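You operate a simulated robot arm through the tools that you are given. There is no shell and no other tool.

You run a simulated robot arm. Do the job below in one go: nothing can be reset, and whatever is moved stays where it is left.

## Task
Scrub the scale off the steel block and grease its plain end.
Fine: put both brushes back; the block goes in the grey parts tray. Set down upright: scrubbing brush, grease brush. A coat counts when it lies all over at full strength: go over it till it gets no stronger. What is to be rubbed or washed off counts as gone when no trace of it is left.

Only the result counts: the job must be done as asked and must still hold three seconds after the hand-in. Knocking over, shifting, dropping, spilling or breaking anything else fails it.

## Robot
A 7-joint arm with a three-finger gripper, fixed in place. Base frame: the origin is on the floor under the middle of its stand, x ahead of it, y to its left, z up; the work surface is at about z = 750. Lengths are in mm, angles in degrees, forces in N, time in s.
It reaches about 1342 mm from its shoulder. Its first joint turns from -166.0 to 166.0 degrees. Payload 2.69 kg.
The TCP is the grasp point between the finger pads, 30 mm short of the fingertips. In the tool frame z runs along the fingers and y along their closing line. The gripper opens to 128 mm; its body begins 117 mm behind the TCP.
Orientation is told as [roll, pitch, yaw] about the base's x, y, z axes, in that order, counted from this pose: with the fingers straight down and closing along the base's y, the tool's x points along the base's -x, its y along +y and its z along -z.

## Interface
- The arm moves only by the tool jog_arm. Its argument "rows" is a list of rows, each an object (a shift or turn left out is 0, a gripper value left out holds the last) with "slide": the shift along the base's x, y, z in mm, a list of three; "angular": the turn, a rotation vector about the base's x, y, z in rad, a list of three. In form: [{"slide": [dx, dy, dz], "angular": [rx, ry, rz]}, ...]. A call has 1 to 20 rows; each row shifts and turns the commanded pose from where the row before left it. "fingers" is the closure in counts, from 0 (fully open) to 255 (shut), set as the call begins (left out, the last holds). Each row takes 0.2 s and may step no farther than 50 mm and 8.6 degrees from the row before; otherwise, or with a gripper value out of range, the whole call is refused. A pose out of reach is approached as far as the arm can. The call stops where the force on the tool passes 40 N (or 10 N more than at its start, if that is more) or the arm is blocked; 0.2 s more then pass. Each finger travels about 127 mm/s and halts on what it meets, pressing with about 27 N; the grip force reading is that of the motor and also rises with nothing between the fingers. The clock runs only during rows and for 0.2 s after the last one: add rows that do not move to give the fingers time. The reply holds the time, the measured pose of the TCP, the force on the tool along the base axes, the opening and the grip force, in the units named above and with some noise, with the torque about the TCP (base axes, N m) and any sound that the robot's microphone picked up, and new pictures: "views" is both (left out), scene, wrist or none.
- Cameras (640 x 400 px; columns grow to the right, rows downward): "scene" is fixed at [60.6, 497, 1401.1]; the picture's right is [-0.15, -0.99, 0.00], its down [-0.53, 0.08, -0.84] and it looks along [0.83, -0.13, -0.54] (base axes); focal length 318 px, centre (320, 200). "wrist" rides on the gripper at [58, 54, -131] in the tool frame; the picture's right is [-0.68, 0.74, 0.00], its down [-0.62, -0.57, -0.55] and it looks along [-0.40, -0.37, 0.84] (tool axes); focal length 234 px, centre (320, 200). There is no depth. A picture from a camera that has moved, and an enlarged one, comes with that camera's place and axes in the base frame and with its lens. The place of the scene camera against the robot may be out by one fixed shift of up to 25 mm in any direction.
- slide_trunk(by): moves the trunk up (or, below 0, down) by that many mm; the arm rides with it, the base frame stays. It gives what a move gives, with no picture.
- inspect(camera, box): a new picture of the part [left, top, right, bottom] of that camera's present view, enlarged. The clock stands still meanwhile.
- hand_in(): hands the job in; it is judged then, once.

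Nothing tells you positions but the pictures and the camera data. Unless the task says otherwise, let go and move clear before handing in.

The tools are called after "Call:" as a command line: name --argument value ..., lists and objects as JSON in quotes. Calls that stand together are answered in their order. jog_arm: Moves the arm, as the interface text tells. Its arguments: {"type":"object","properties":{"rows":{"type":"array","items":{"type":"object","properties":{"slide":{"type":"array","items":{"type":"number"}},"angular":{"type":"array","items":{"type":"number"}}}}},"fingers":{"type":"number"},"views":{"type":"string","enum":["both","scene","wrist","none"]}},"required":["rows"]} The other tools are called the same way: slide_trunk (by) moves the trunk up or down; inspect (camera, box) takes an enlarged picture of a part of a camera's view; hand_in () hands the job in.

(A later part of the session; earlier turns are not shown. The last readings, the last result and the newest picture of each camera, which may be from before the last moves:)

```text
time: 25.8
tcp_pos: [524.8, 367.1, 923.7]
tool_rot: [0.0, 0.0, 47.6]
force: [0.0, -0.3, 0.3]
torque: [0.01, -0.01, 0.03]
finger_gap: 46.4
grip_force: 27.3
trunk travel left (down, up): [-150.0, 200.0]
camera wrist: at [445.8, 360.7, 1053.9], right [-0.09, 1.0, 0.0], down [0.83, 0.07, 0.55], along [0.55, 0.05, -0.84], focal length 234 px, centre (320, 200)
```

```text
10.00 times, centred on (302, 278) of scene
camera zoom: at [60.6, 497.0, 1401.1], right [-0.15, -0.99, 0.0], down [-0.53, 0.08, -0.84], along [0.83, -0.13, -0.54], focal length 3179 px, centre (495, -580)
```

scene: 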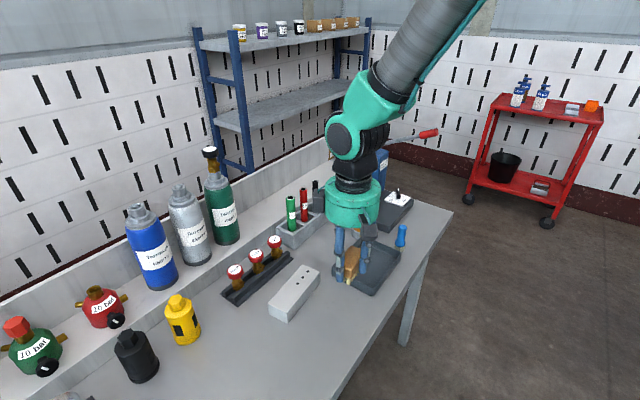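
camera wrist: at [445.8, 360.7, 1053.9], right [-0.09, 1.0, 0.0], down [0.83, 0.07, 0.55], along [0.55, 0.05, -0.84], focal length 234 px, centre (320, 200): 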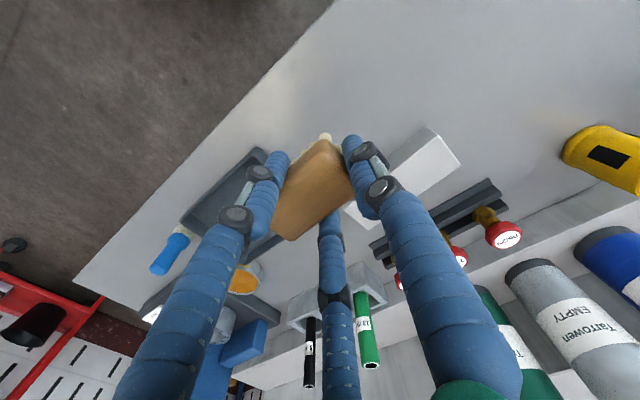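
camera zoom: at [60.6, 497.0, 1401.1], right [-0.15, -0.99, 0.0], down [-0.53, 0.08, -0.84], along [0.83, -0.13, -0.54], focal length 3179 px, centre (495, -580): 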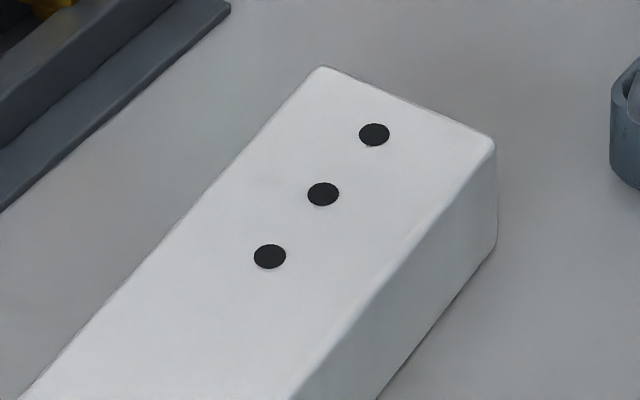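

The scene view shows a clean end with three bolt holes. I'll double-check with the wrist camera from another angle before putting the brush back.

Call:
jog_arm --rows '[{"slide": [0, 0, 26]}, {"slide": [36, 12, 0]}, {"slide": [36, 12, 0]}, {"slide": [36, 12, 0]}, {"slide": [36, 12, 0]}, {"slide": [0, 0, 0]}]' --views "wrist"

Call:
inspect --camera "wrist" --box '[250, 0, 450, 140]'

```text
time: 27.2
tcp_pos: [671.2, 417.0, 948.9]
tool_rot: [0.0, 0.1, 47.5]
force: [0.5, -1.1, -1.3]
torque: [0.02, 0.05, 0.01]
finger_gap: 46.5
grip_force: 27.0
trunk travel left (down, up): [-150.0, 200.0]
camera wrist: at [592.9, 409.7, 1079.0], right [-0.09, 1.0, 0.0], down [0.83, 0.07, 0.55], along [0.55, 0.05, -0.84], focal length 234 px, centre (320, 200)
```

wrist: 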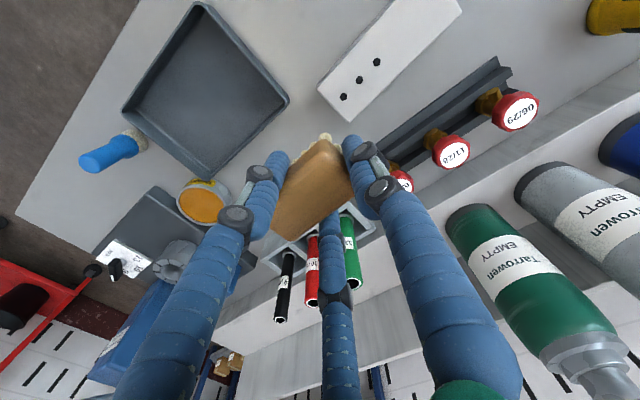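

```text
2.86 times, centred on (350, 70) of wrist
camera zoom: at [592.9, 409.7, 1079.0], right [-0.09, 1.0, 0.0], down [0.83, 0.07, 0.55], along [0.55, 0.05, -0.84], focal length 669 px, centre (234, 571)
```

zoom: 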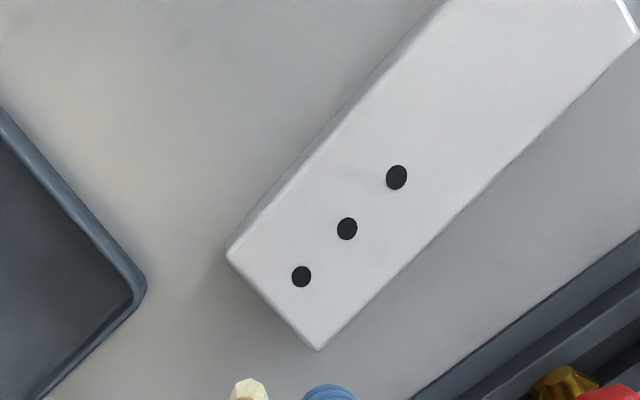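

Call:
inspect --camera "wrist" --box '[315, 35, 405, 125]'

```text
4.44 times, centred on (360, 80) of wrist
camera zoom: at [592.9, 409.7, 1079.0], right [-0.09, 1.0, 0.0], down [0.83, 0.07, 0.55], along [0.55, 0.05, -0.84], focal length 1041 px, centre (142, 733)
```

zoom: 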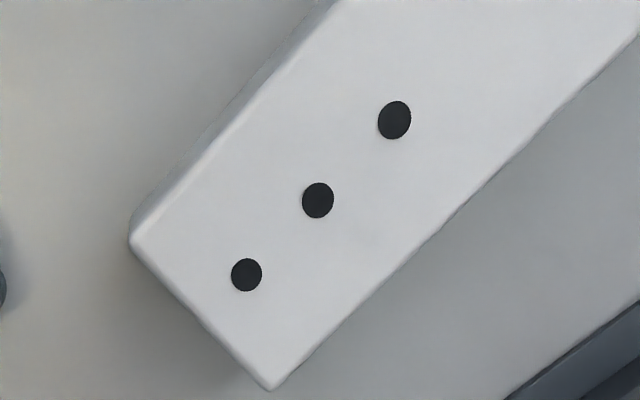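

It looks clean, but the last pass was very light, so I'll do one more firmer pass over the whole scaled half.

Call:
jog_arm --rows '[{"slide": [-31, 24, 0]}, {"slide": [-31.5, 24, 0]}, {"slide": [0, 0, -40]}, {"slide": [0, 0, -40]}, {"slide": [0, 0, -25]}, {"slide": [0, 0, -8]}, {"slide": [0, 0, -1]}, {"slide": [0, 0, 0]}]' --views "none"

Call:
jog_arm --rows '[{"slide": [0, 0, -1]}, {"slide": [0, 0, 0]}]' --views "none"

```text
time: 29.0
tcp_pos: [606.7, 462.9, 836.1]
tool_rot: [0.0, 0.0, 47.4]
force: [0.1, 0.9, -1.3]
torque: [0.01, 0.0, -0.02]
finger_gap: 46.5
grip_force: 27.0
trunk travel left (down, up): [-150.0, 200.0]
```

```text
time: 29.6
tcp_pos: [608.6, 462.9, 835.0]
tool_rot: [0.1, 0.0, 47.3]
force: [-0.2, 0.8, 0.0]
torque: [0.02, 0.01, -0.03]
finger_gap: 46.7
grip_force: 26.5
trunk travel left (down, up): [-150.0, 200.0]
```

Call:
jog_arm --rows '[{"slide": [0, 0, -1]}, {"slide": [0, 0, -0.5]}, {"slide": [0, 0, 0]}]' --views "none"

Call:
jog_arm --rows '[{"slide": [0, 0, -0.7]}, {"slide": [0, 0, 0]}]' --views "none"

```text
time: 30.4
tcp_pos: [608.4, 463.5, 833.9]
tool_rot: [0.0, 0.0, 47.6]
force: [-2.0, 0.1, 2.2]
torque: [-0.08, -0.01, -0.01]
finger_gap: 46.5
grip_force: 26.6
trunk travel left (down, up): [-150.0, 200.0]
```

```text
time: 31.0
tcp_pos: [607.9, 462.8, 833.6]
tool_rot: [0.0, -0.1, 47.5]
force: [-3.6, 1.5, 13.2]
torque: [-0.07, 0.06, -0.01]
finger_gap: 46.5
grip_force: 27.2
trunk travel left (down, up): [-150.0, 200.0]
```

Call:
jog_arm --rows '[{"slide": [7.66, -6.43, 0]}, {"slide": [7.66, -6.43, 0]}, {"slide": [-7.66, 6.43, 0]}, {"slide": [-7.66, 6.43, 0]}, {"slide": [-7.66, 6.43, 0]}, {"slide": [-7.66, 6.43, 0]}, {"slide": [7.66, -6.43, 0]}, {"slide": [7.66, -6.43, 0]}, {"slide": [4, 4.7, 0]}, {"slide": [4, 4.7, 0]}, {"slide": [7.66, -6.43, 0]}, {"slide": [7.66, -6.43, 0]}, {"slide": [-7.66, 6.43, 0]}, {"slide": [-7.66, 6.43, 0]}, {"slide": [-7.66, 6.43, 0]}, {"slide": [-7.66, 6.43, 0]}, {"slide": [7.66, -6.43, 0]}, {"slide": [7.66, -6.43, 0]}]' --views "none"

Call:
jog_arm --rows '[{"slide": [-4, -4.7, 0]}, {"slide": [-4, -4.7, 0]}, {"slide": [-4, -4.7, 0]}, {"slide": [-4, -4.7, 0]}, {"slide": [7.66, -6.43, 0]}, {"slide": [7.66, -6.43, 0]}, {"slide": [-7.66, 6.43, 0]}, {"slide": [-7.66, 6.43, 0]}, {"slide": [-7.66, 6.43, 0]}, {"slide": [-7.66, 6.43, 0]}, {"slide": [7.66, -6.43, 0]}, {"slide": [7.66, -6.43, 0]}, {"slide": [4, 4.7, 0]}, {"slide": [4, 4.7, 0]}]' --views "none"

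```text
time: 34.8
tcp_pos: [615.3, 471.3, 832.8]
tool_rot: [0.0, 0.0, 47.4]
force: [-4.2, 2.1, 18.6]
torque: [-0.08, -0.03, -0.04]
finger_gap: 46.5
grip_force: 27.0
trunk travel left (down, up): [-150.0, 200.0]
```

```text
time: 37.8
tcp_pos: [608.9, 461.4, 832.2]
tool_rot: [0.0, 0.0, 47.5]
force: [-2.1, -2.7, 10.2]
torque: [-0.27, -0.09, -0.05]
finger_gap: 46.5
grip_force: 27.3
trunk travel left (down, up): [-150.0, 200.0]
```

Now returning the scrubbing brush to its original spot at (467, 412).

Call:
jog_arm --rows '[{"slide": [0, 0, 20]}, {"slide": [0, 0, 40]}, {"slide": [-37.5, -10.5, 0]}, {"slide": [-37.5, -10.5, 0]}, {"slide": [-37.5, -10.5, 0]}, {"slide": [-37.5, -10.5, 0]}, {"slide": [0, 0, -30]}, {"slide": [0, 0, 0]}]' --views "both"

Call:
inspect --camera "scene" --box '[250, 240, 350, 340]'

```text
time: 39.6
tcp_pos: [456.9, 421.6, 861.5]
tool_rot: [0.0, -0.1, 47.5]
force: [-0.2, 0.3, -1.6]
torque: [0.0, 0.02, 0.01]
finger_gap: 46.2
grip_force: 27.1
trunk travel left (down, up): [-150.0, 200.0]
camera wrist: at [378.1, 415.3, 991.7], right [-0.09, 1.0, 0.0], down [0.83, 0.07, 0.55], along [0.55, 0.05, -0.84], focal length 234 px, centre (320, 200)
```

scene: 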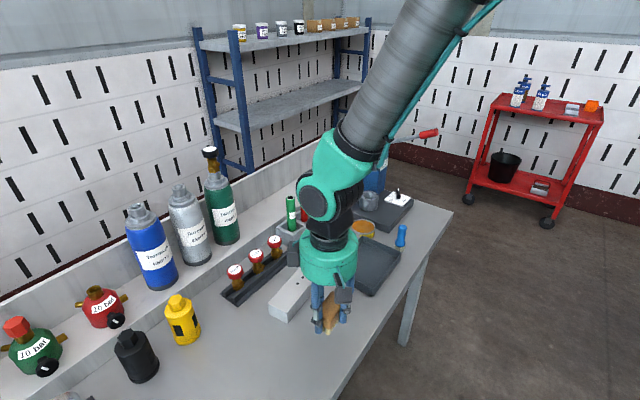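
wrist: 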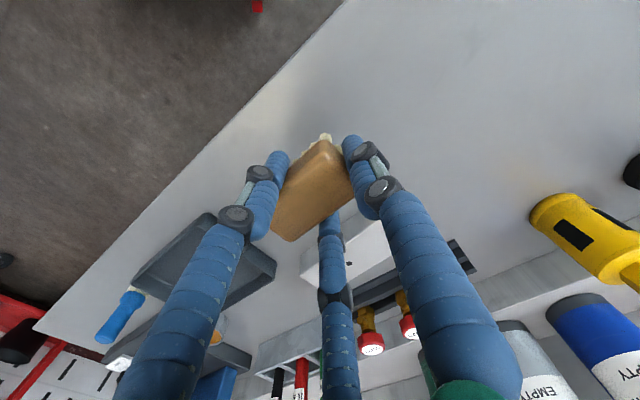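

```text
4.00 times, centred on (300, 290) of scene
camera zoom: at [60.6, 497.0, 1401.1], right [-0.15, -0.99, 0.0], down [-0.53, 0.08, -0.84], along [0.83, -0.13, -0.54], focal length 1272 px, centre (400, -160)
```

zoom: 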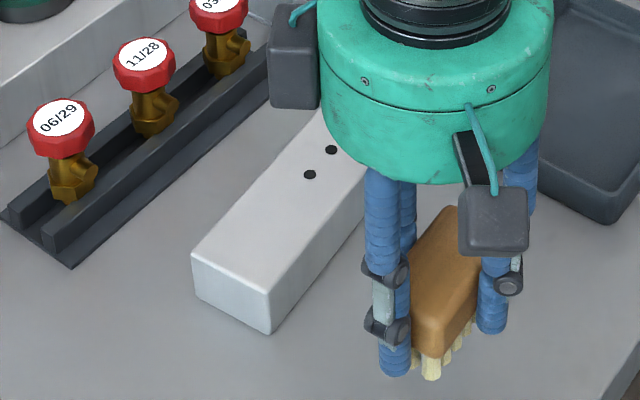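

Call:
jog_arm --rows '[{"slide": [0.6, -2, -30]}, {"slide": [0, 0, -25]}, {"slide": [0, 0, -8]}, {"slide": [0, 0, -2]}, {"slide": [0, 0, -1]}, {"slide": [0, 0, 0]}]' --views "none"

Call:
jog_arm --rows '[{"slide": [0, 0, -1]}, {"slide": [0, 0, 0]}]' --views "none"

```text
time: 41.0
tcp_pos: [458.7, 419.6, 795.2]
tool_rot: [0.1, 0.0, 47.4]
force: [-0.4, -0.4, -0.1]
torque: [-0.01, 0.03, 0.0]
finger_gap: 46.2
grip_force: 26.8
trunk travel left (down, up): [-150.0, 200.0]
```

```text
time: 41.6
tcp_pos: [458.4, 418.6, 795.5]
tool_rot: [0.0, 0.0, 47.5]
force: [0.4, 0.0, -0.5]
torque: [0.01, 0.04, 0.02]
finger_gap: 46.5
grip_force: 26.9
trunk travel left (down, up): [-150.0, 200.0]
```

Call:
jog_arm --rows '[{"slide": [0, 0, -0.7]}, {"slide": [0, 0, 0]}]' --views "none"

Call:
jog_arm --rows '[{"slide": [0, 0, -0.7]}, {"slide": [0, 0, 0]}]' --views "none"

Call:
jog_arm --rows '[{"slide": [0, 0, -0.7]}, {"slide": [0, 0, 0]}]' --views "none"

```text
time: 42.2
tcp_pos: [458.2, 419.0, 793.5]
tool_rot: [0.1, 0.0, 47.4]
force: [0.2, 0.1, -0.9]
torque: [0.06, -0.01, 0.02]
finger_gap: 46.3
grip_force: 27.3
trunk travel left (down, up): [-150.0, 200.0]
```

```text
time: 42.8
tcp_pos: [457.7, 419.0, 793.2]
tool_rot: [0.0, 0.0, 47.4]
force: [0.4, -0.4, -0.9]
torque: [-0.01, 0.03, 0.02]
finger_gap: 46.5
grip_force: 26.8
trunk travel left (down, up): [-150.0, 200.0]
```

```text
time: 43.4
tcp_pos: [458.0, 419.6, 792.9]
tool_rot: [0.0, 0.0, 47.5]
force: [0.7, 0.8, -1.3]
torque: [0.02, 0.03, 0.02]
finger_gap: 46.5
grip_force: 27.1
trunk travel left (down, up): [-150.0, 200.0]
```

Call:
jog_arm --rows '[{"slide": [0, 0, -0.7]}, {"slide": [0, 0, 0]}]' --views "none"

Call:
jog_arm --rows '[{"slide": [0, 0, -0.7]}, {"slide": [0, 0, 0]}]' --views "none"

```text
time: 44.0
tcp_pos: [458.8, 418.5, 793.0]
tool_rot: [-0.1, -0.1, 47.4]
force: [0.0, -0.4, -1.4]
torque: [0.01, -0.01, -0.03]
finger_gap: 46.3
grip_force: 26.7
trunk travel left (down, up): [-150.0, 200.0]
```

```text
time: 44.6
tcp_pos: [459.9, 418.5, 792.8]
tool_rot: [0.0, 0.0, 47.4]
force: [-2.9, -1.1, 10.8]
torque: [-0.14, 0.0, -0.02]
finger_gap: 46.1
grip_force: 27.4
trunk travel left (down, up): [-150.0, 200.0]
```

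Bristles are on the table. Easing off the pressure slightly and releasing.

Call:
jog_arm --rows '[{"slide": [0, 0, 0.5]}, {"slide": [0, 0, 0]}]' --views "none"

Call:
jog_arm --rows '[{"slide": [0, 0, 0]}, {"slide": [0, 0, 0]}, {"slide": [0, 0, 0]}, {"slide": [0, 0, 0]}, {"slide": [0, 0, 0]}]' --fingers 0 --views "both"

Call:
inspect --camera "scene" --box '[280, 250, 400, 370]'

Call:
inspect --camera "wrist" --box '[220, 100, 420, 260]'

```text
time: 45.2
tcp_pos: [459.0, 418.5, 792.9]
tool_rot: [-0.1, 0.0, 47.5]
force: [-1.9, -2.6, 9.0]
torque: [-0.14, -0.08, -0.02]
finger_gap: 46.4
grip_force: 27.2
trunk travel left (down, up): [-150.0, 200.0]
```

```text
time: 46.4
tcp_pos: [458.9, 418.4, 791.7]
tool_rot: [0.0, 0.1, 47.5]
force: [0.4, 0.5, -0.1]
torque: [0.02, -0.02, 0.01]
finger_gap: 128.0
grip_force: 0.1
trunk travel left (down, up): [-150.0, 200.0]
camera wrist: at [379.9, 412.2, 922.9], right [-0.09, 1.0, 0.0], down [0.83, 0.07, 0.55], along [0.55, 0.05, -0.84], focal length 234 px, centre (320, 200)
```

scene: 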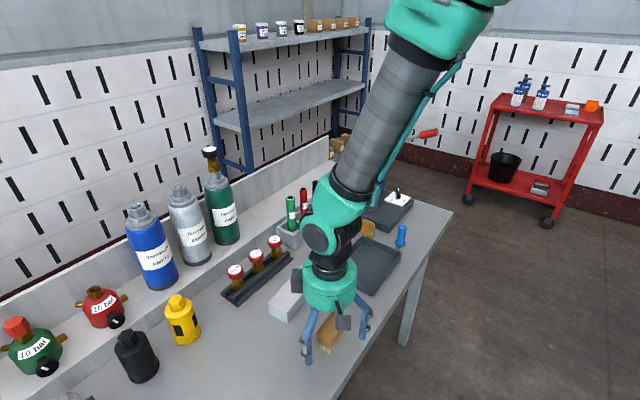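
wrist: 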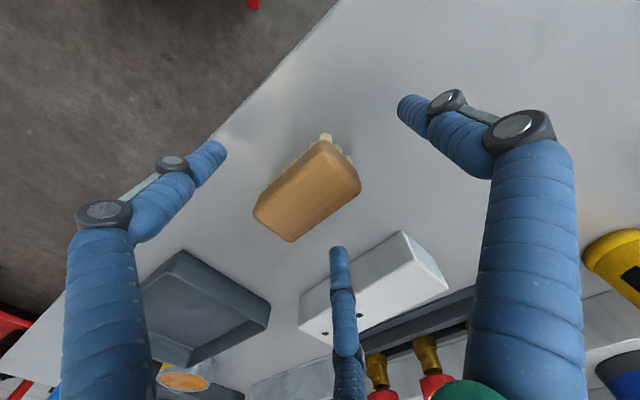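

```text
3.33 times, centred on (340, 310) of scene
camera zoom: at [60.6, 497.0, 1401.1], right [-0.15, -0.99, 0.0], down [-0.53, 0.08, -0.84], along [0.83, -0.13, -0.54], focal length 1060 px, centre (253, -167)
```

zoom: 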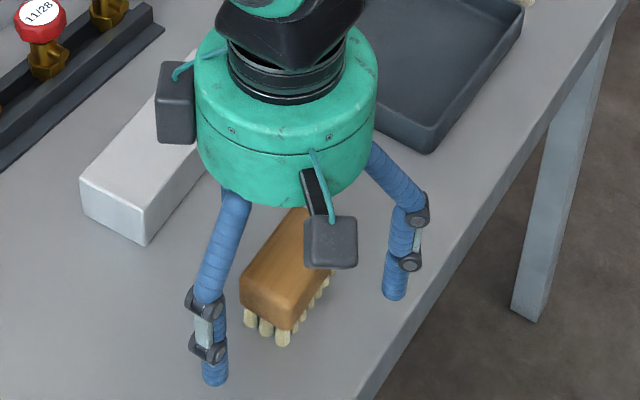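

```text
2.50 times, centred on (320, 180) of wrist
camera zoom: at [379.9, 412.2, 922.9], right [-0.09, 1.0, 0.0], down [0.83, 0.07, 0.55], along [0.55, 0.05, -0.84], focal length 585 px, centre (320, 250)
```

zoom: 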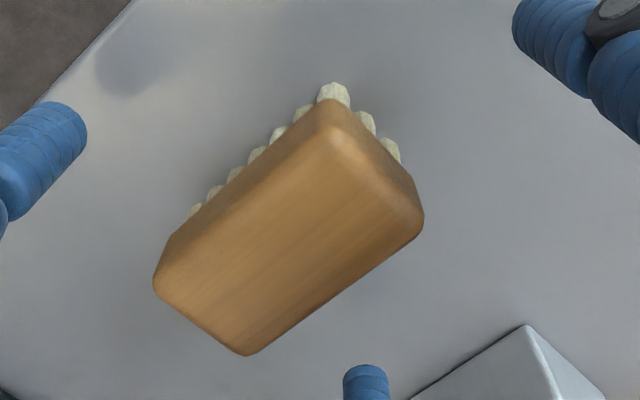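

The scrubbing brush is back, upright on its bristles. Lifting clear and moving to look at the grease brush and tin.

Call:
jog_arm --rows '[{"slide": [0, 0, 35]}, {"slide": [0, 0, 45]}, {"slide": [0, 0, 45]}, {"slide": [29.6, -31.6, 4]}, {"slide": [29.6, -31.6, 4]}, {"slide": [29.6, -31.6, 0]}, {"slide": [29.6, -31.6, 0]}, {"slide": [29.6, -31.6, 0]}, {"slide": [29.6, -31.6, 0]}, {"slide": [29.6, -31.6, 0]}, {"slide": [0, 0, 0]}]' --views "both"

Call:
inspect --camera "wrist" --box '[200, 100, 440, 280]'

Call:
inspect --camera "scene" --box '[250, 240, 370, 360]'

```text
time: 48.8
tcp_pos: [668.2, 196.1, 926.3]
tool_rot: [-0.1, 0.0, 47.5]
force: [0.1, 0.2, -0.5]
torque: [0.05, 0.03, -0.03]
finger_gap: 127.9
grip_force: 0.1
trunk travel left (down, up): [-150.0, 200.0]
camera wrist: at [589.4, 189.4, 1056.1], right [-0.09, 1.0, 0.0], down [0.83, 0.07, 0.55], along [0.55, 0.05, -0.84], focal length 234 px, centre (320, 200)
```

scene: 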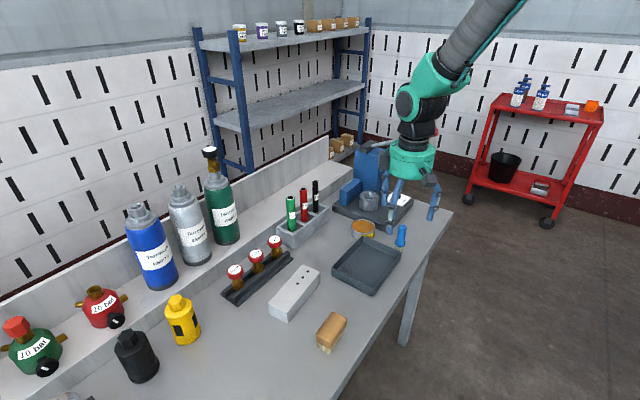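
wrist: 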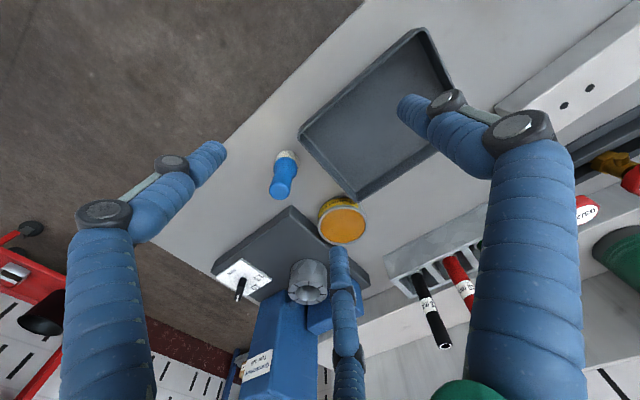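

```text
2.22 times, centred on (320, 190) of wrist
camera zoom: at [589.4, 189.4, 1056.1], right [-0.09, 1.0, 0.0], down [0.83, 0.07, 0.55], along [0.55, 0.05, -0.84], focal length 520 px, centre (320, 222)
```

zoom: 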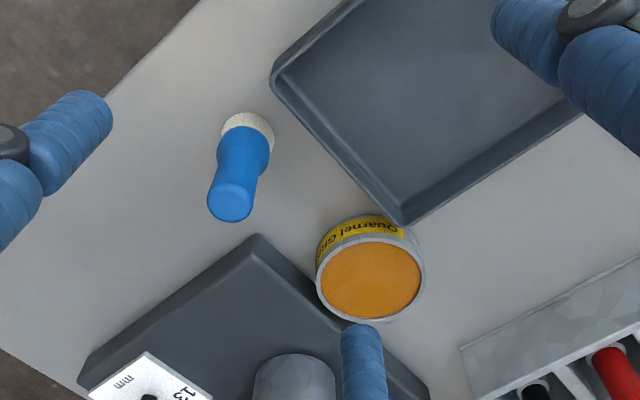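

```text
3.33 times, centred on (310, 300) of scene
camera zoom: at [60.6, 497.0, 1401.1], right [-0.15, -0.99, 0.0], down [-0.53, 0.08, -0.84], along [0.83, -0.13, -0.54], focal length 1060 px, centre (353, -133)
```

zoom: 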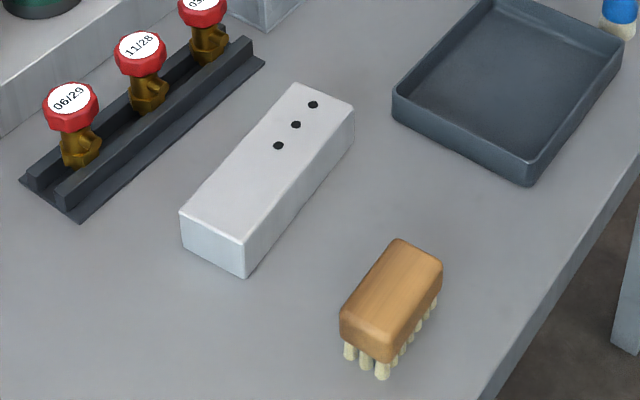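

Brush handle stands near (722, 157) with its top at about z≈838, and the tin is near (805, 245). I'm moving above the brush with the fingers half-closed for clearance.

Call:
jog_arm --rows '[{"slide": [27, -19.5, 0]}, {"slide": [26.6, -19.2, 0]}, {"slide": [0, 0, -20]}, {"slide": [0, 0, 0]}]' --fingers 100 --views "both"

Call:
inspect --camera "wrist" --box '[240, 120, 400, 260]'

Call:
inspect --camera "scene" --box '[340, 150, 460, 270]'

```text
time: 49.8
tcp_pos: [719.5, 159.5, 903.8]
tool_rot: [0.0, -0.1, 47.5]
force: [0.5, 0.0, 0.4]
torque: [0.0, 0.05, -0.02]
finger_gap: 78.0
grip_force: 0.1
trunk travel left (down, up): [-150.0, 200.0]
camera wrist: at [639.4, 152.4, 1035.3], right [-0.09, 1.0, 0.0], down [0.83, 0.07, 0.55], along [0.55, 0.05, -0.84], focal length 234 px, centre (320, 200)
```

scene: 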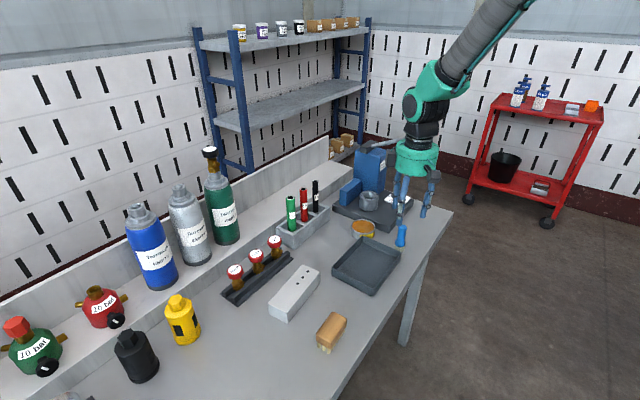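
wrist: 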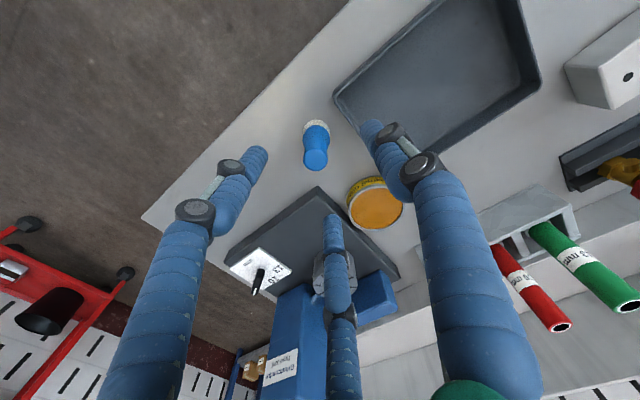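

```text
2.86 times, centred on (320, 190) of wrist
camera zoom: at [639.4, 152.4, 1035.3], right [-0.09, 1.0, 0.0], down [0.83, 0.07, 0.55], along [0.55, 0.05, -0.84], focal length 669 px, centre (320, 229)
```

zoom: 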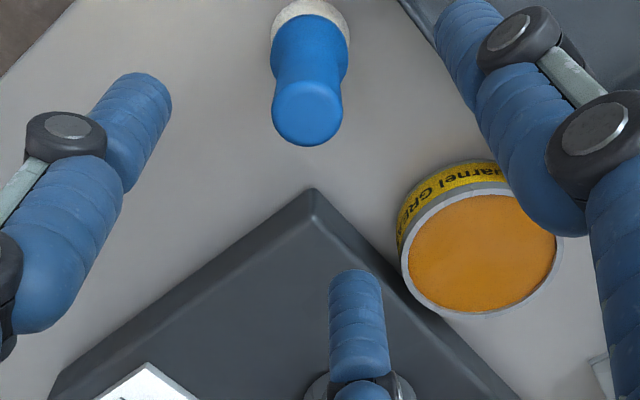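

```text
3.33 times, centred on (400, 210) of scene
camera zoom: at [60.6, 497.0, 1401.1], right [-0.15, -0.99, 0.0], down [-0.53, 0.08, -0.84], along [0.83, -0.13, -0.54], focal length 1060 px, centre (53, 167)
```

zoom: 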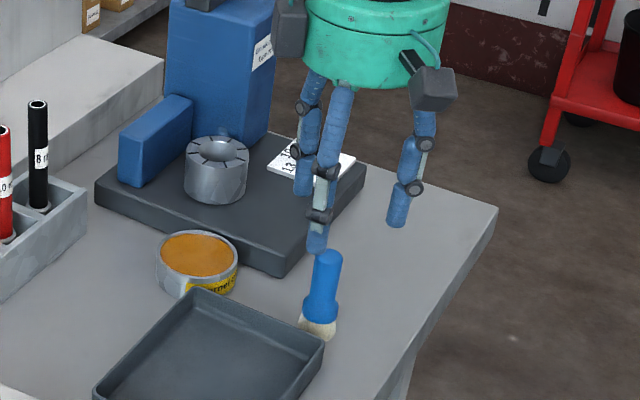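

Brush axis comes out at about (722.5, 155.5). Centring and lowering around the handle.

Call:
jog_arm --rows '[{"slide": [4.1, -3.2, 0]}, {"slide": [0, 0, -25]}, {"slide": [0, 0, -25]}, {"slide": [0, 0, -20]}, {"slide": [0, 0, 0]}]' --views "both"

Call:
inspect --camera "wrist" --box '[240, 120, 400, 260]'

Call:
inspect --camera "scene" --box '[350, 180, 450, 270]'

```text
time: 51.0
tcp_pos: [722.1, 156.0, 834.5]
tool_rot: [0.0, 0.0, 47.5]
force: [-0.1, -0.3, 0.6]
torque: [0.0, 0.02, -0.01]
finger_gap: 77.6
grip_force: 0.1
trunk travel left (down, up): [-150.0, 200.0]
camera wrist: at [644.7, 150.2, 964.3], right [-0.09, 1.0, 0.0], down [0.83, 0.07, 0.55], along [0.55, 0.05, -0.84], focal length 234 px, centre (320, 200)
```

scene: 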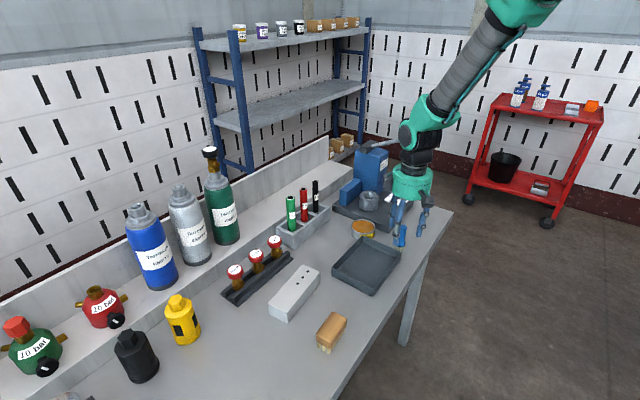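
wrist: 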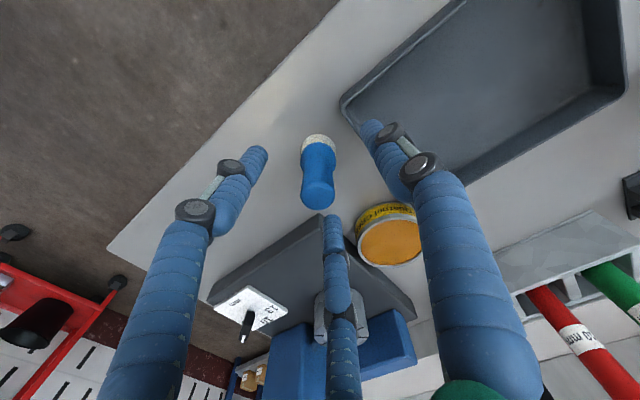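

```text
2.86 times, centred on (320, 190) of wrist
camera zoom: at [644.7, 150.2, 964.3], right [-0.09, 1.0, 0.0], down [0.83, 0.07, 0.55], along [0.55, 0.05, -0.84], focal length 669 px, centre (320, 229)
```

zoom: 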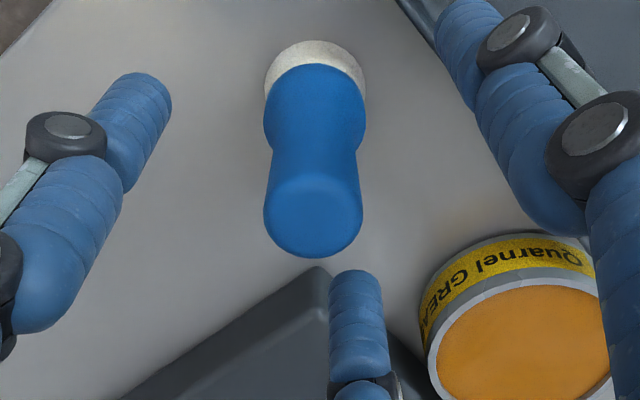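

```text
4.44 times, centred on (400, 225) of scene
camera zoom: at [60.6, 497.0, 1401.1], right [-0.15, -0.99, 0.0], down [-0.53, 0.08, -0.84], along [0.83, -0.13, -0.54], focal length 1413 px, centre (-36, 89)
```

zoom: 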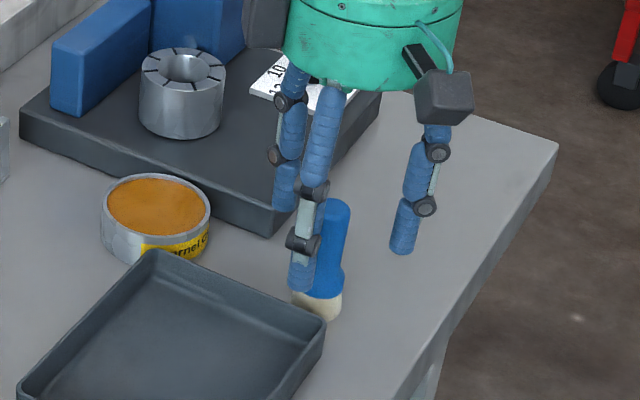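

Call:
jog_arm --rows '[{"slide": [-1.8, -1.2, -4]}, {"slide": [0, 0, -4]}, {"slide": [0, 0, 0]}]' --views "none"

Call:
jog_arm --rows '[{"slide": [0, 0, 0]}, {"slide": [0, 0, 0]}, {"slide": [0, 0, 0]}, {"slide": [0, 0, 0]}, {"slide": [0, 0, 0]}]' --fingers 255 --views "both"

Call:
inspect --camera "wrist" --box '[240, 120, 400, 260]'

Call:
inspect --camera "scene" --box '[350, 180, 450, 270]'

```text
time: 51.8
tcp_pos: [721.2, 154.8, 826.3]
tool_rot: [-0.1, 0.0, 47.4]
force: [0.2, -0.5, -0.9]
torque: [0.02, -0.02, 0.02]
finger_gap: 77.8
grip_force: 0.1
trunk travel left (down, up): [-150.0, 200.0]
```

```text
time: 53.0
tcp_pos: [721.8, 154.4, 827.7]
tool_rot: [0.0, -0.1, 47.5]
force: [0.4, -0.8, -0.2]
torque: [0.0, 0.03, 0.02]
finger_gap: 21.2
grip_force: 27.0
trunk travel left (down, up): [-150.0, 200.0]
camera wrist: at [643.0, 148.5, 957.8], right [-0.09, 1.0, 0.0], down [0.83, 0.07, 0.55], along [0.55, 0.05, -0.84], focal length 234 px, centre (320, 200)
```

scene: 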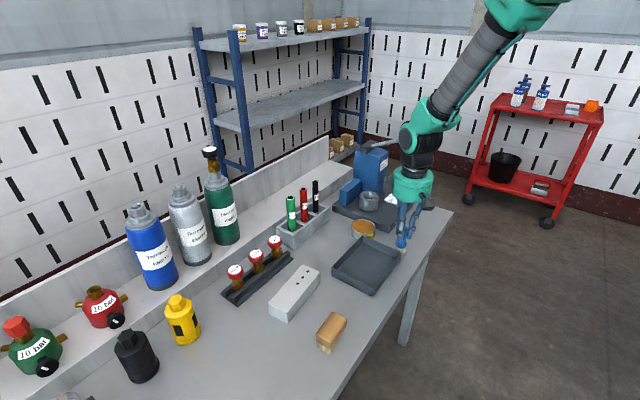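
wrist: 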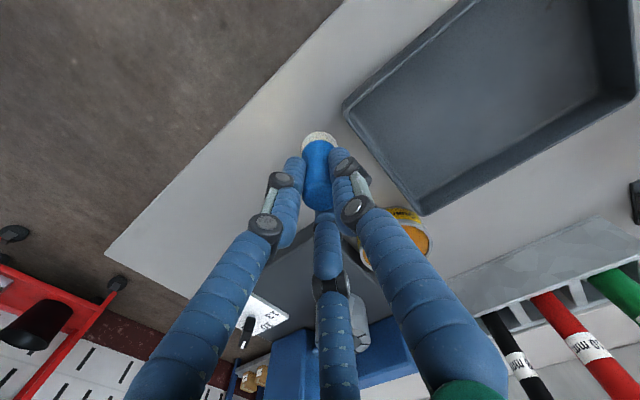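

```text
2.86 times, centred on (320, 190) of wrist
camera zoom: at [643.0, 148.5, 957.8], right [-0.09, 1.0, 0.0], down [0.83, 0.07, 0.55], along [0.55, 0.05, -0.84], focal length 669 px, centre (320, 229)
```

zoom: 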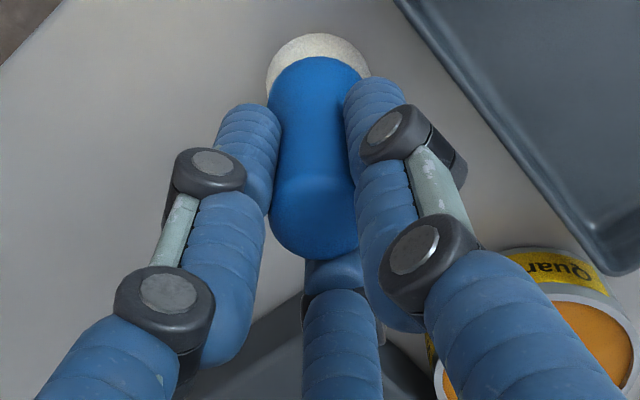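

```text
4.44 times, centred on (400, 225) of scene
camera zoom: at [60.6, 497.0, 1401.1], right [-0.15, -0.99, 0.0], down [-0.53, 0.08, -0.84], along [0.83, -0.13, -0.54], focal length 1413 px, centre (-36, 89)
```

zoom: 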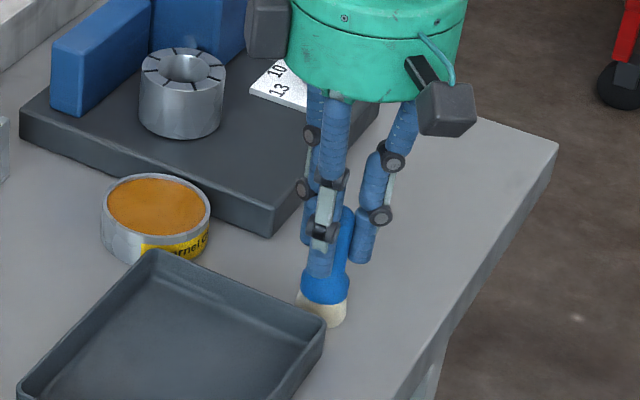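

The handle is held (gap 21 mm). Lifting straight up, then moving above the grease tin at about (810, 242).

Call:
jog_arm --rows '[{"slide": [0, 0, 10]}, {"slide": [0, 0, 30]}, {"slide": [0, 0, 40]}, {"slide": [29.3, 29.2, 0]}, {"slide": [29.3, 29.2, 0]}, {"slide": [29.4, 29.3, 0]}, {"slide": [0, 0, 0]}]' --views "both"

Call:
inspect --camera "wrist" --box '[240, 80, 400, 220]'

Call:
inspect --camera "scene" --box '[320, 160, 440, 270]'

```text
time: 54.6
tcp_pos: [809.2, 241.5, 905.8]
tool_rot: [0.0, 0.0, 47.5]
force: [0.4, -0.3, -1.5]
torque: [0.0, 0.04, 0.03]
finger_gap: 21.2
grip_force: 26.6
trunk travel left (down, up): [-150.0, 200.0]
camera wrist: at [730.6, 235.0, 1036.9], right [-0.09, 1.0, 0.0], down [0.83, 0.07, 0.55], along [0.55, 0.05, -0.84], focal length 234 px, centre (320, 200)
```

scene: 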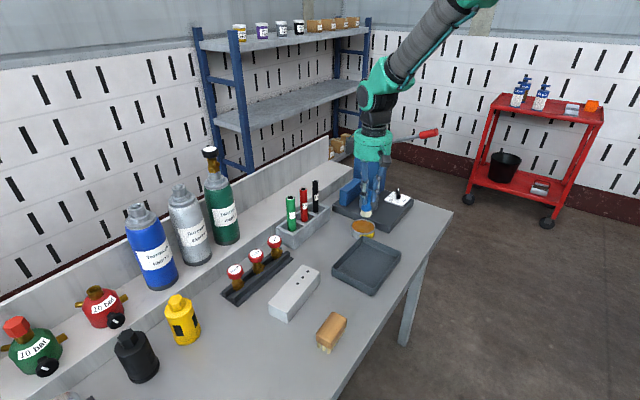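
wrist: 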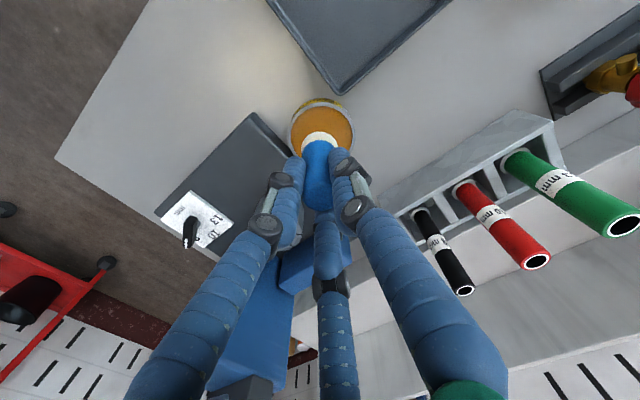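

```text
2.86 times, centred on (320, 150) of wrist
camera zoom: at [730.6, 235.0, 1036.9], right [-0.09, 1.0, 0.0], down [0.83, 0.07, 0.55], along [0.55, 0.05, -0.84], focal length 669 px, centre (320, 343)
```

zoom: 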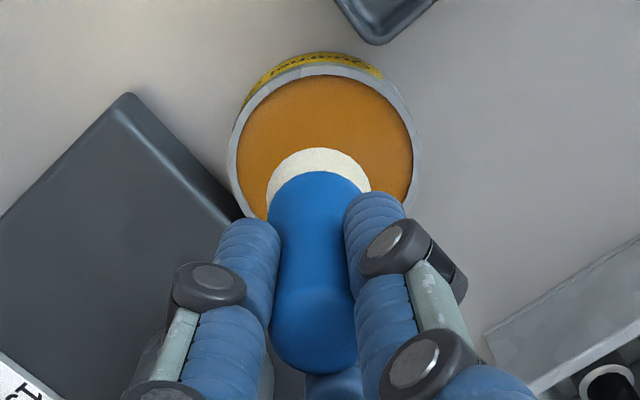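

```text
3.64 times, centred on (380, 215) of scene
camera zoom: at [60.6, 497.0, 1401.1], right [-0.15, -0.99, 0.0], down [-0.53, 0.08, -0.84], along [0.83, -0.13, -0.54], focal length 1156 px, centre (102, 146)
```

zoom: 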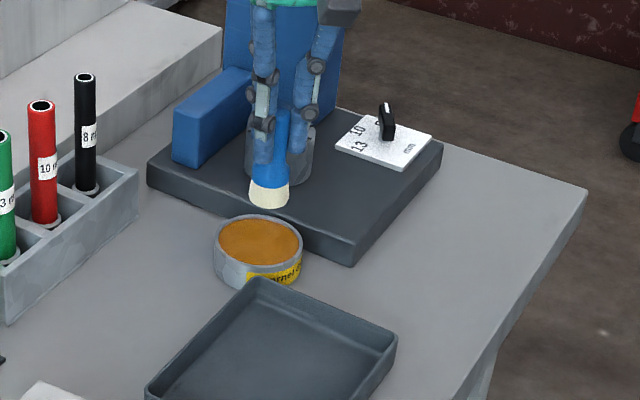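

The brush is centred over the tin to within a few mm. Adjusting by (1.7, 2) and lowering into the grease carefully.

Call:
jog_arm --rows '[{"slide": [1.7, 2, -15]}, {"slide": [0, 0, -20]}, {"slide": [0, 0, -14]}, {"slide": [0, 0, 0]}]' --views "both"

Call:
inspect --camera "scene" --box '[330, 190, 400, 260]'

Call:
inspect --camera "wrist" --box '[240, 80, 400, 220]'

```text
time: 55.6
tcp_pos: [810.0, 244.7, 857.8]
tool_rot: [0.0, 0.0, 47.5]
force: [0.6, -0.3, -0.3]
torque: [-0.01, -0.01, -0.02]
finger_gap: 21.2
grip_force: 26.9
trunk travel left (down, up): [-150.0, 200.0]
camera wrist: at [731.4, 238.9, 987.6], right [-0.09, 1.0, 0.0], down [0.83, 0.07, 0.55], along [0.55, 0.05, -0.84], focal length 234 px, centre (320, 200)
```

scene: 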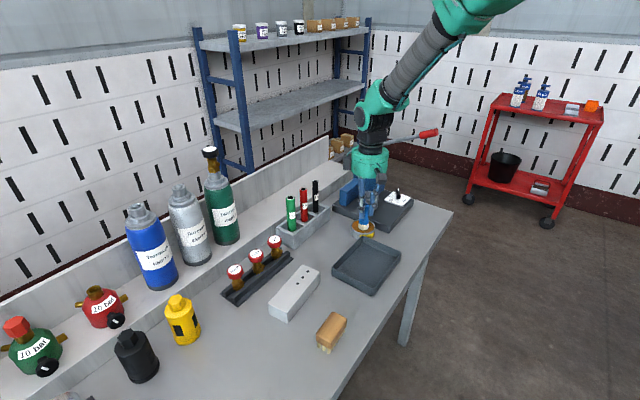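
wrist: 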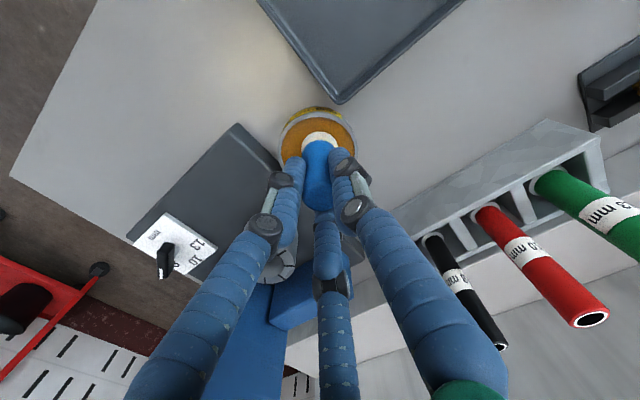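

```text
5.71 times, centred on (365, 225) of scene
camera zoom: at [60.6, 497.0, 1401.1], right [-0.15, -0.99, 0.0], down [-0.53, 0.08, -0.84], along [0.83, -0.13, -0.54], focal length 1817 px, centre (63, 57)
```

zoom: 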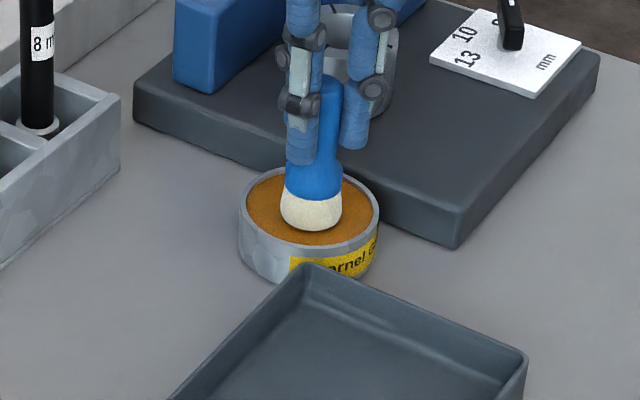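

```text
2.86 times, centred on (320, 150) of wrist
camera zoom: at [731.4, 238.9, 987.6], right [-0.09, 1.0, 0.0], down [0.83, 0.07, 0.55], along [0.55, 0.05, -0.84], focal length 669 px, centre (320, 343)
```

zoom: 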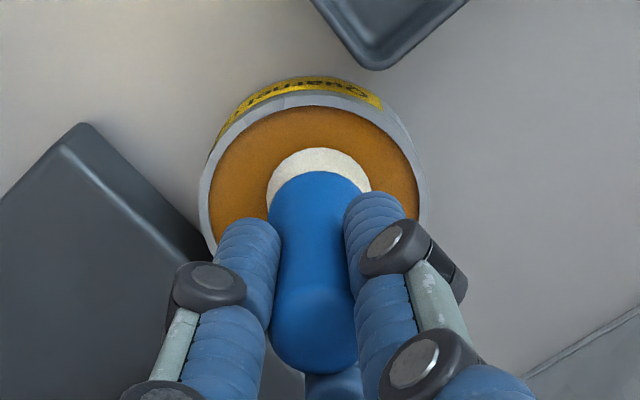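

Well centred. Continuing down in small steps.

Call:
jog_arm --rows '[{"slide": [0, 0, -2]}, {"slide": [0, 0, -2]}, {"slide": [0, 0, -2]}, {"slide": [0, 0, 0]}]' --views "scene"

Call:
inspect --camera "scene" --box '[330, 190, 400, 260]'

```text
time: 56.6
tcp_pos: [811.9, 245.0, 854.0]
tool_rot: [-0.1, -0.1, 47.6]
force: [-2.1, 1.8, 21.8]
torque: [0.11, 0.11, 0.0]
finger_gap: 21.3
grip_force: 26.7
trunk travel left (down, up): [-150.0, 200.0]
```

scene: 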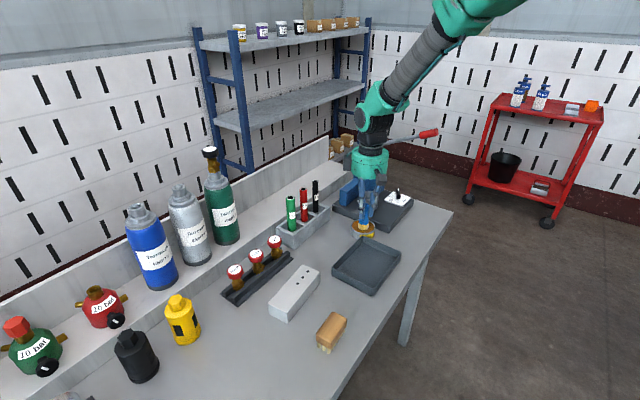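

```text
5.71 times, centred on (365, 225) of scene
camera zoom: at [60.6, 497.0, 1401.1], right [-0.15, -0.99, 0.0], down [-0.53, 0.08, -0.84], along [0.83, -0.13, -0.54], focal length 1817 px, centre (63, 57)
```

zoom: 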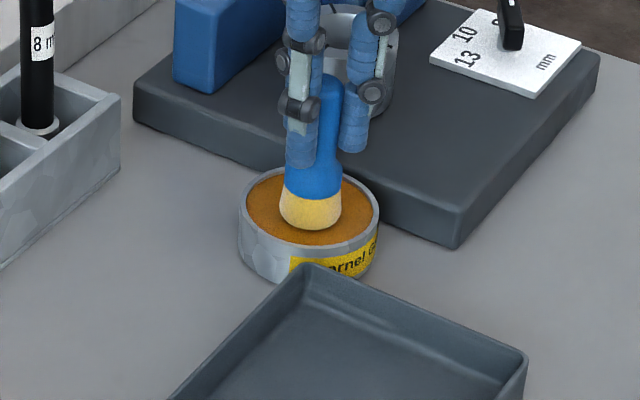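

The bristles touched the grease and are already turning yellow, with more force than I want. I'll ease up slightly and dwell while in contact.

Call:
jog_arm --rows '[{"slide": [0, 0, 1]}, {"slide": [0, 0, 0.5]}, {"slide": [0, 0, 0]}, {"slide": [0, 0, 0]}, {"slide": [0, 0, 0]}]' --views "scene"

Call:
inspect --camera "scene" --box '[330, 190, 400, 260]'

```text
time: 57.8
tcp_pos: [810.3, 244.8, 854.2]
tool_rot: [0.0, -0.1, 47.5]
force: [2.1, 2.4, 12.5]
torque: [0.13, -0.23, 0.01]
finger_gap: 21.1
grip_force: 26.7
trunk travel left (down, up): [-150.0, 200.0]
```

scene: 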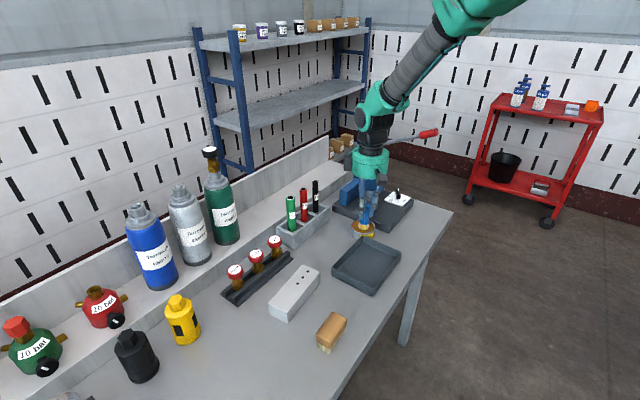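

```text
5.71 times, centred on (365, 225) of scene
camera zoom: at [60.6, 497.0, 1401.1], right [-0.15, -0.99, 0.0], down [-0.53, 0.08, -0.84], along [0.83, -0.13, -0.54], focal length 1817 px, centre (63, 57)
```

zoom: 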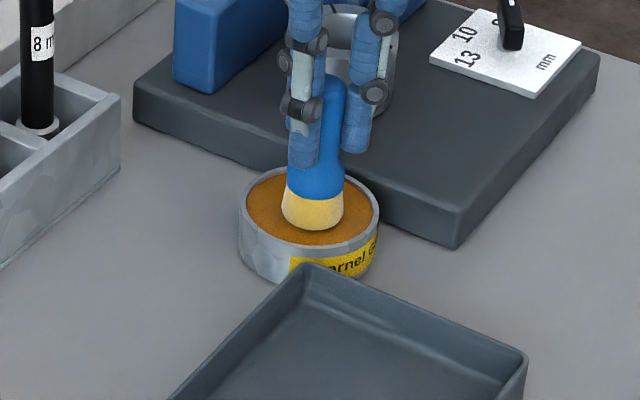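

Call:
jog_arm --rows '[{"slide": [0, 0, 0.7]}, {"slide": [0, 0, 0]}, {"slide": [0, 0, 0]}, {"slide": [0, 0, 0]}, {"slide": [0, 0, 0]}, {"slide": [0, 0, 0]}, {"slide": [0, 0, 0]}, {"slide": [0, 0, 0]}]' --views "scene"

Call:
inspect --camera "scene" --box '[330, 190, 400, 260]'

```text
time: 59.6
tcp_pos: [811.3, 243.4, 853.0]
tool_rot: [0.0, 0.0, 47.6]
force: [0.2, -0.4, -0.9]
torque: [-0.01, -0.02, 0.01]
finger_gap: 21.2
grip_force: 26.9
trunk travel left (down, up): [-150.0, 200.0]
```

scene: 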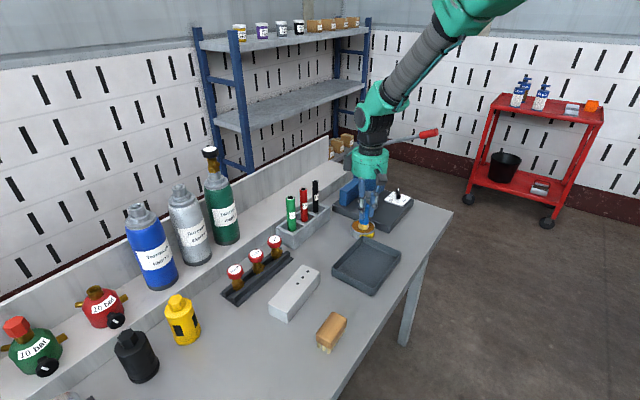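

```text
5.71 times, centred on (365, 225) of scene
camera zoom: at [60.6, 497.0, 1401.1], right [-0.15, -0.99, 0.0], down [-0.53, 0.08, -0.84], along [0.83, -0.13, -0.54], focal length 1817 px, centre (63, 57)
```

zoom: 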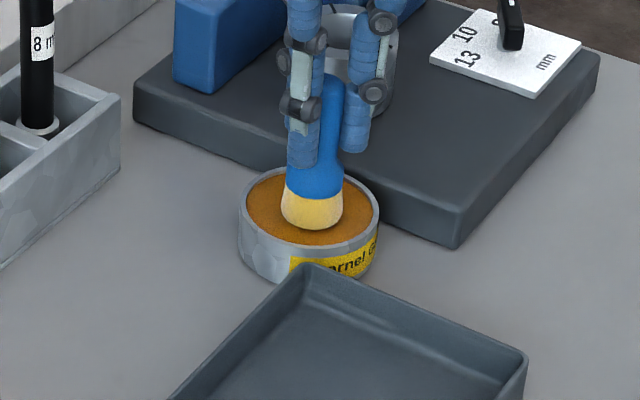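

Call:
jog_arm --rows '[{"slide": [0, 0, -0.7]}, {"slide": [0, 0, -0.3]}, {"slide": [0, 0, 0]}, {"slide": [0, 0, 0]}, {"slide": [0, 0, 0]}, {"slide": [0, 0, 0]}]' --views "none"

Call:
jog_arm --rows '[{"slide": [0, 0, 3]}, {"slide": [0, 0, 10]}, {"slide": [0, 0, 20]}, {"slide": [0, 0, 20]}, {"slide": [0, 0, 0]}]' --views "both"

Call:
inspect --camera "scene" --box '[330, 180, 400, 250]'

Call:
inspect --camera "wrist" --box '[240, 80, 400, 220]'

```text
time: 61.0
tcp_pos: [812.1, 244.3, 853.9]
tool_rot: [-0.1, 0.0, 47.5]
force: [-0.2, 1.3, 2.1]
torque: [0.07, 0.04, -0.04]
finger_gap: 21.2
grip_force: 26.5
trunk travel left (down, up): [-150.0, 200.0]
```

```text
time: 62.2
tcp_pos: [813.2, 244.2, 906.8]
tool_rot: [0.0, 0.0, 47.6]
force: [-0.4, 0.3, -0.8]
torque: [0.05, -0.02, 0.01]
finger_gap: 21.2
grip_force: 27.0
trunk travel left (down, up): [-150.0, 200.0]
camera wrist: at [733.8, 238.8, 1037.3], right [-0.09, 1.0, 0.0], down [0.83, 0.07, 0.55], along [0.55, 0.05, -0.84], focal length 234 px, centre (320, 200)
```

scene: 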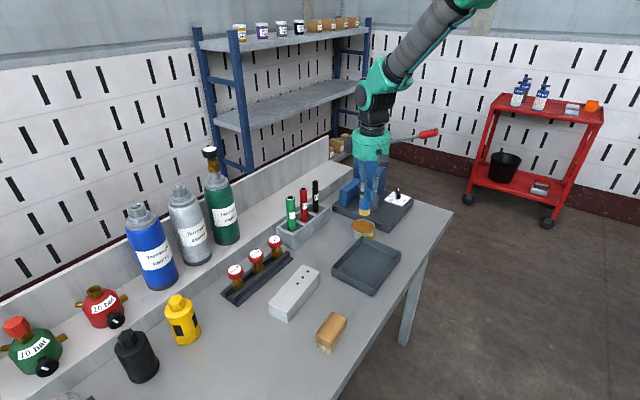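
wrist: 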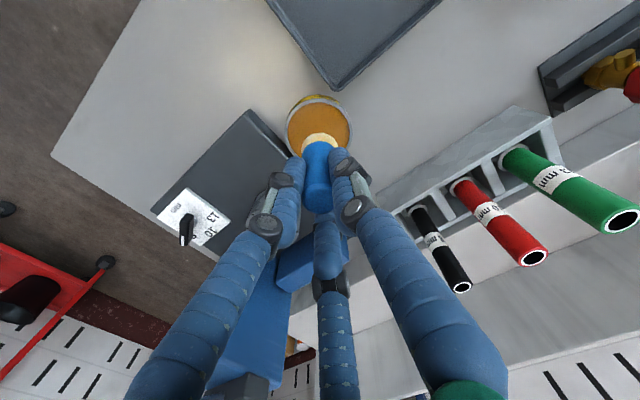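

```text
5.71 times, centred on (365, 215) of scene
camera zoom: at [60.6, 497.0, 1401.1], right [-0.15, -0.99, 0.0], down [-0.53, 0.08, -0.84], along [0.83, -0.13, -0.54], focal length 1817 px, centre (63, 114)
```

zoom: 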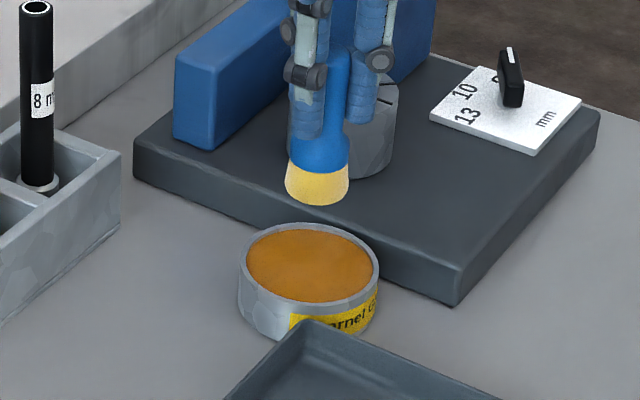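

```text
2.86 times, centred on (320, 150) of wrist
camera zoom: at [733.8, 238.8, 1037.3], right [-0.09, 1.0, 0.0], down [0.83, 0.07, 0.55], along [0.55, 0.05, -0.84], focal length 669 px, centre (320, 343)
```

zoom: 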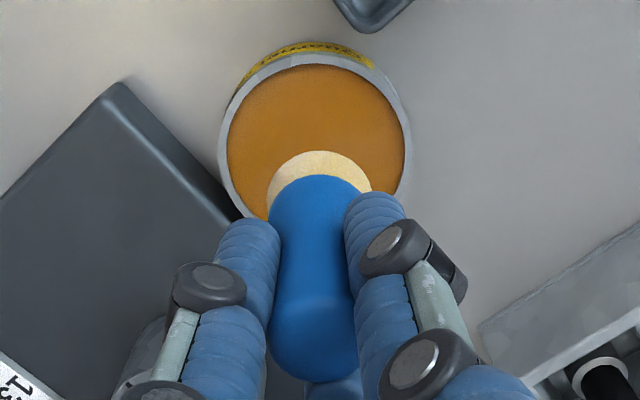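

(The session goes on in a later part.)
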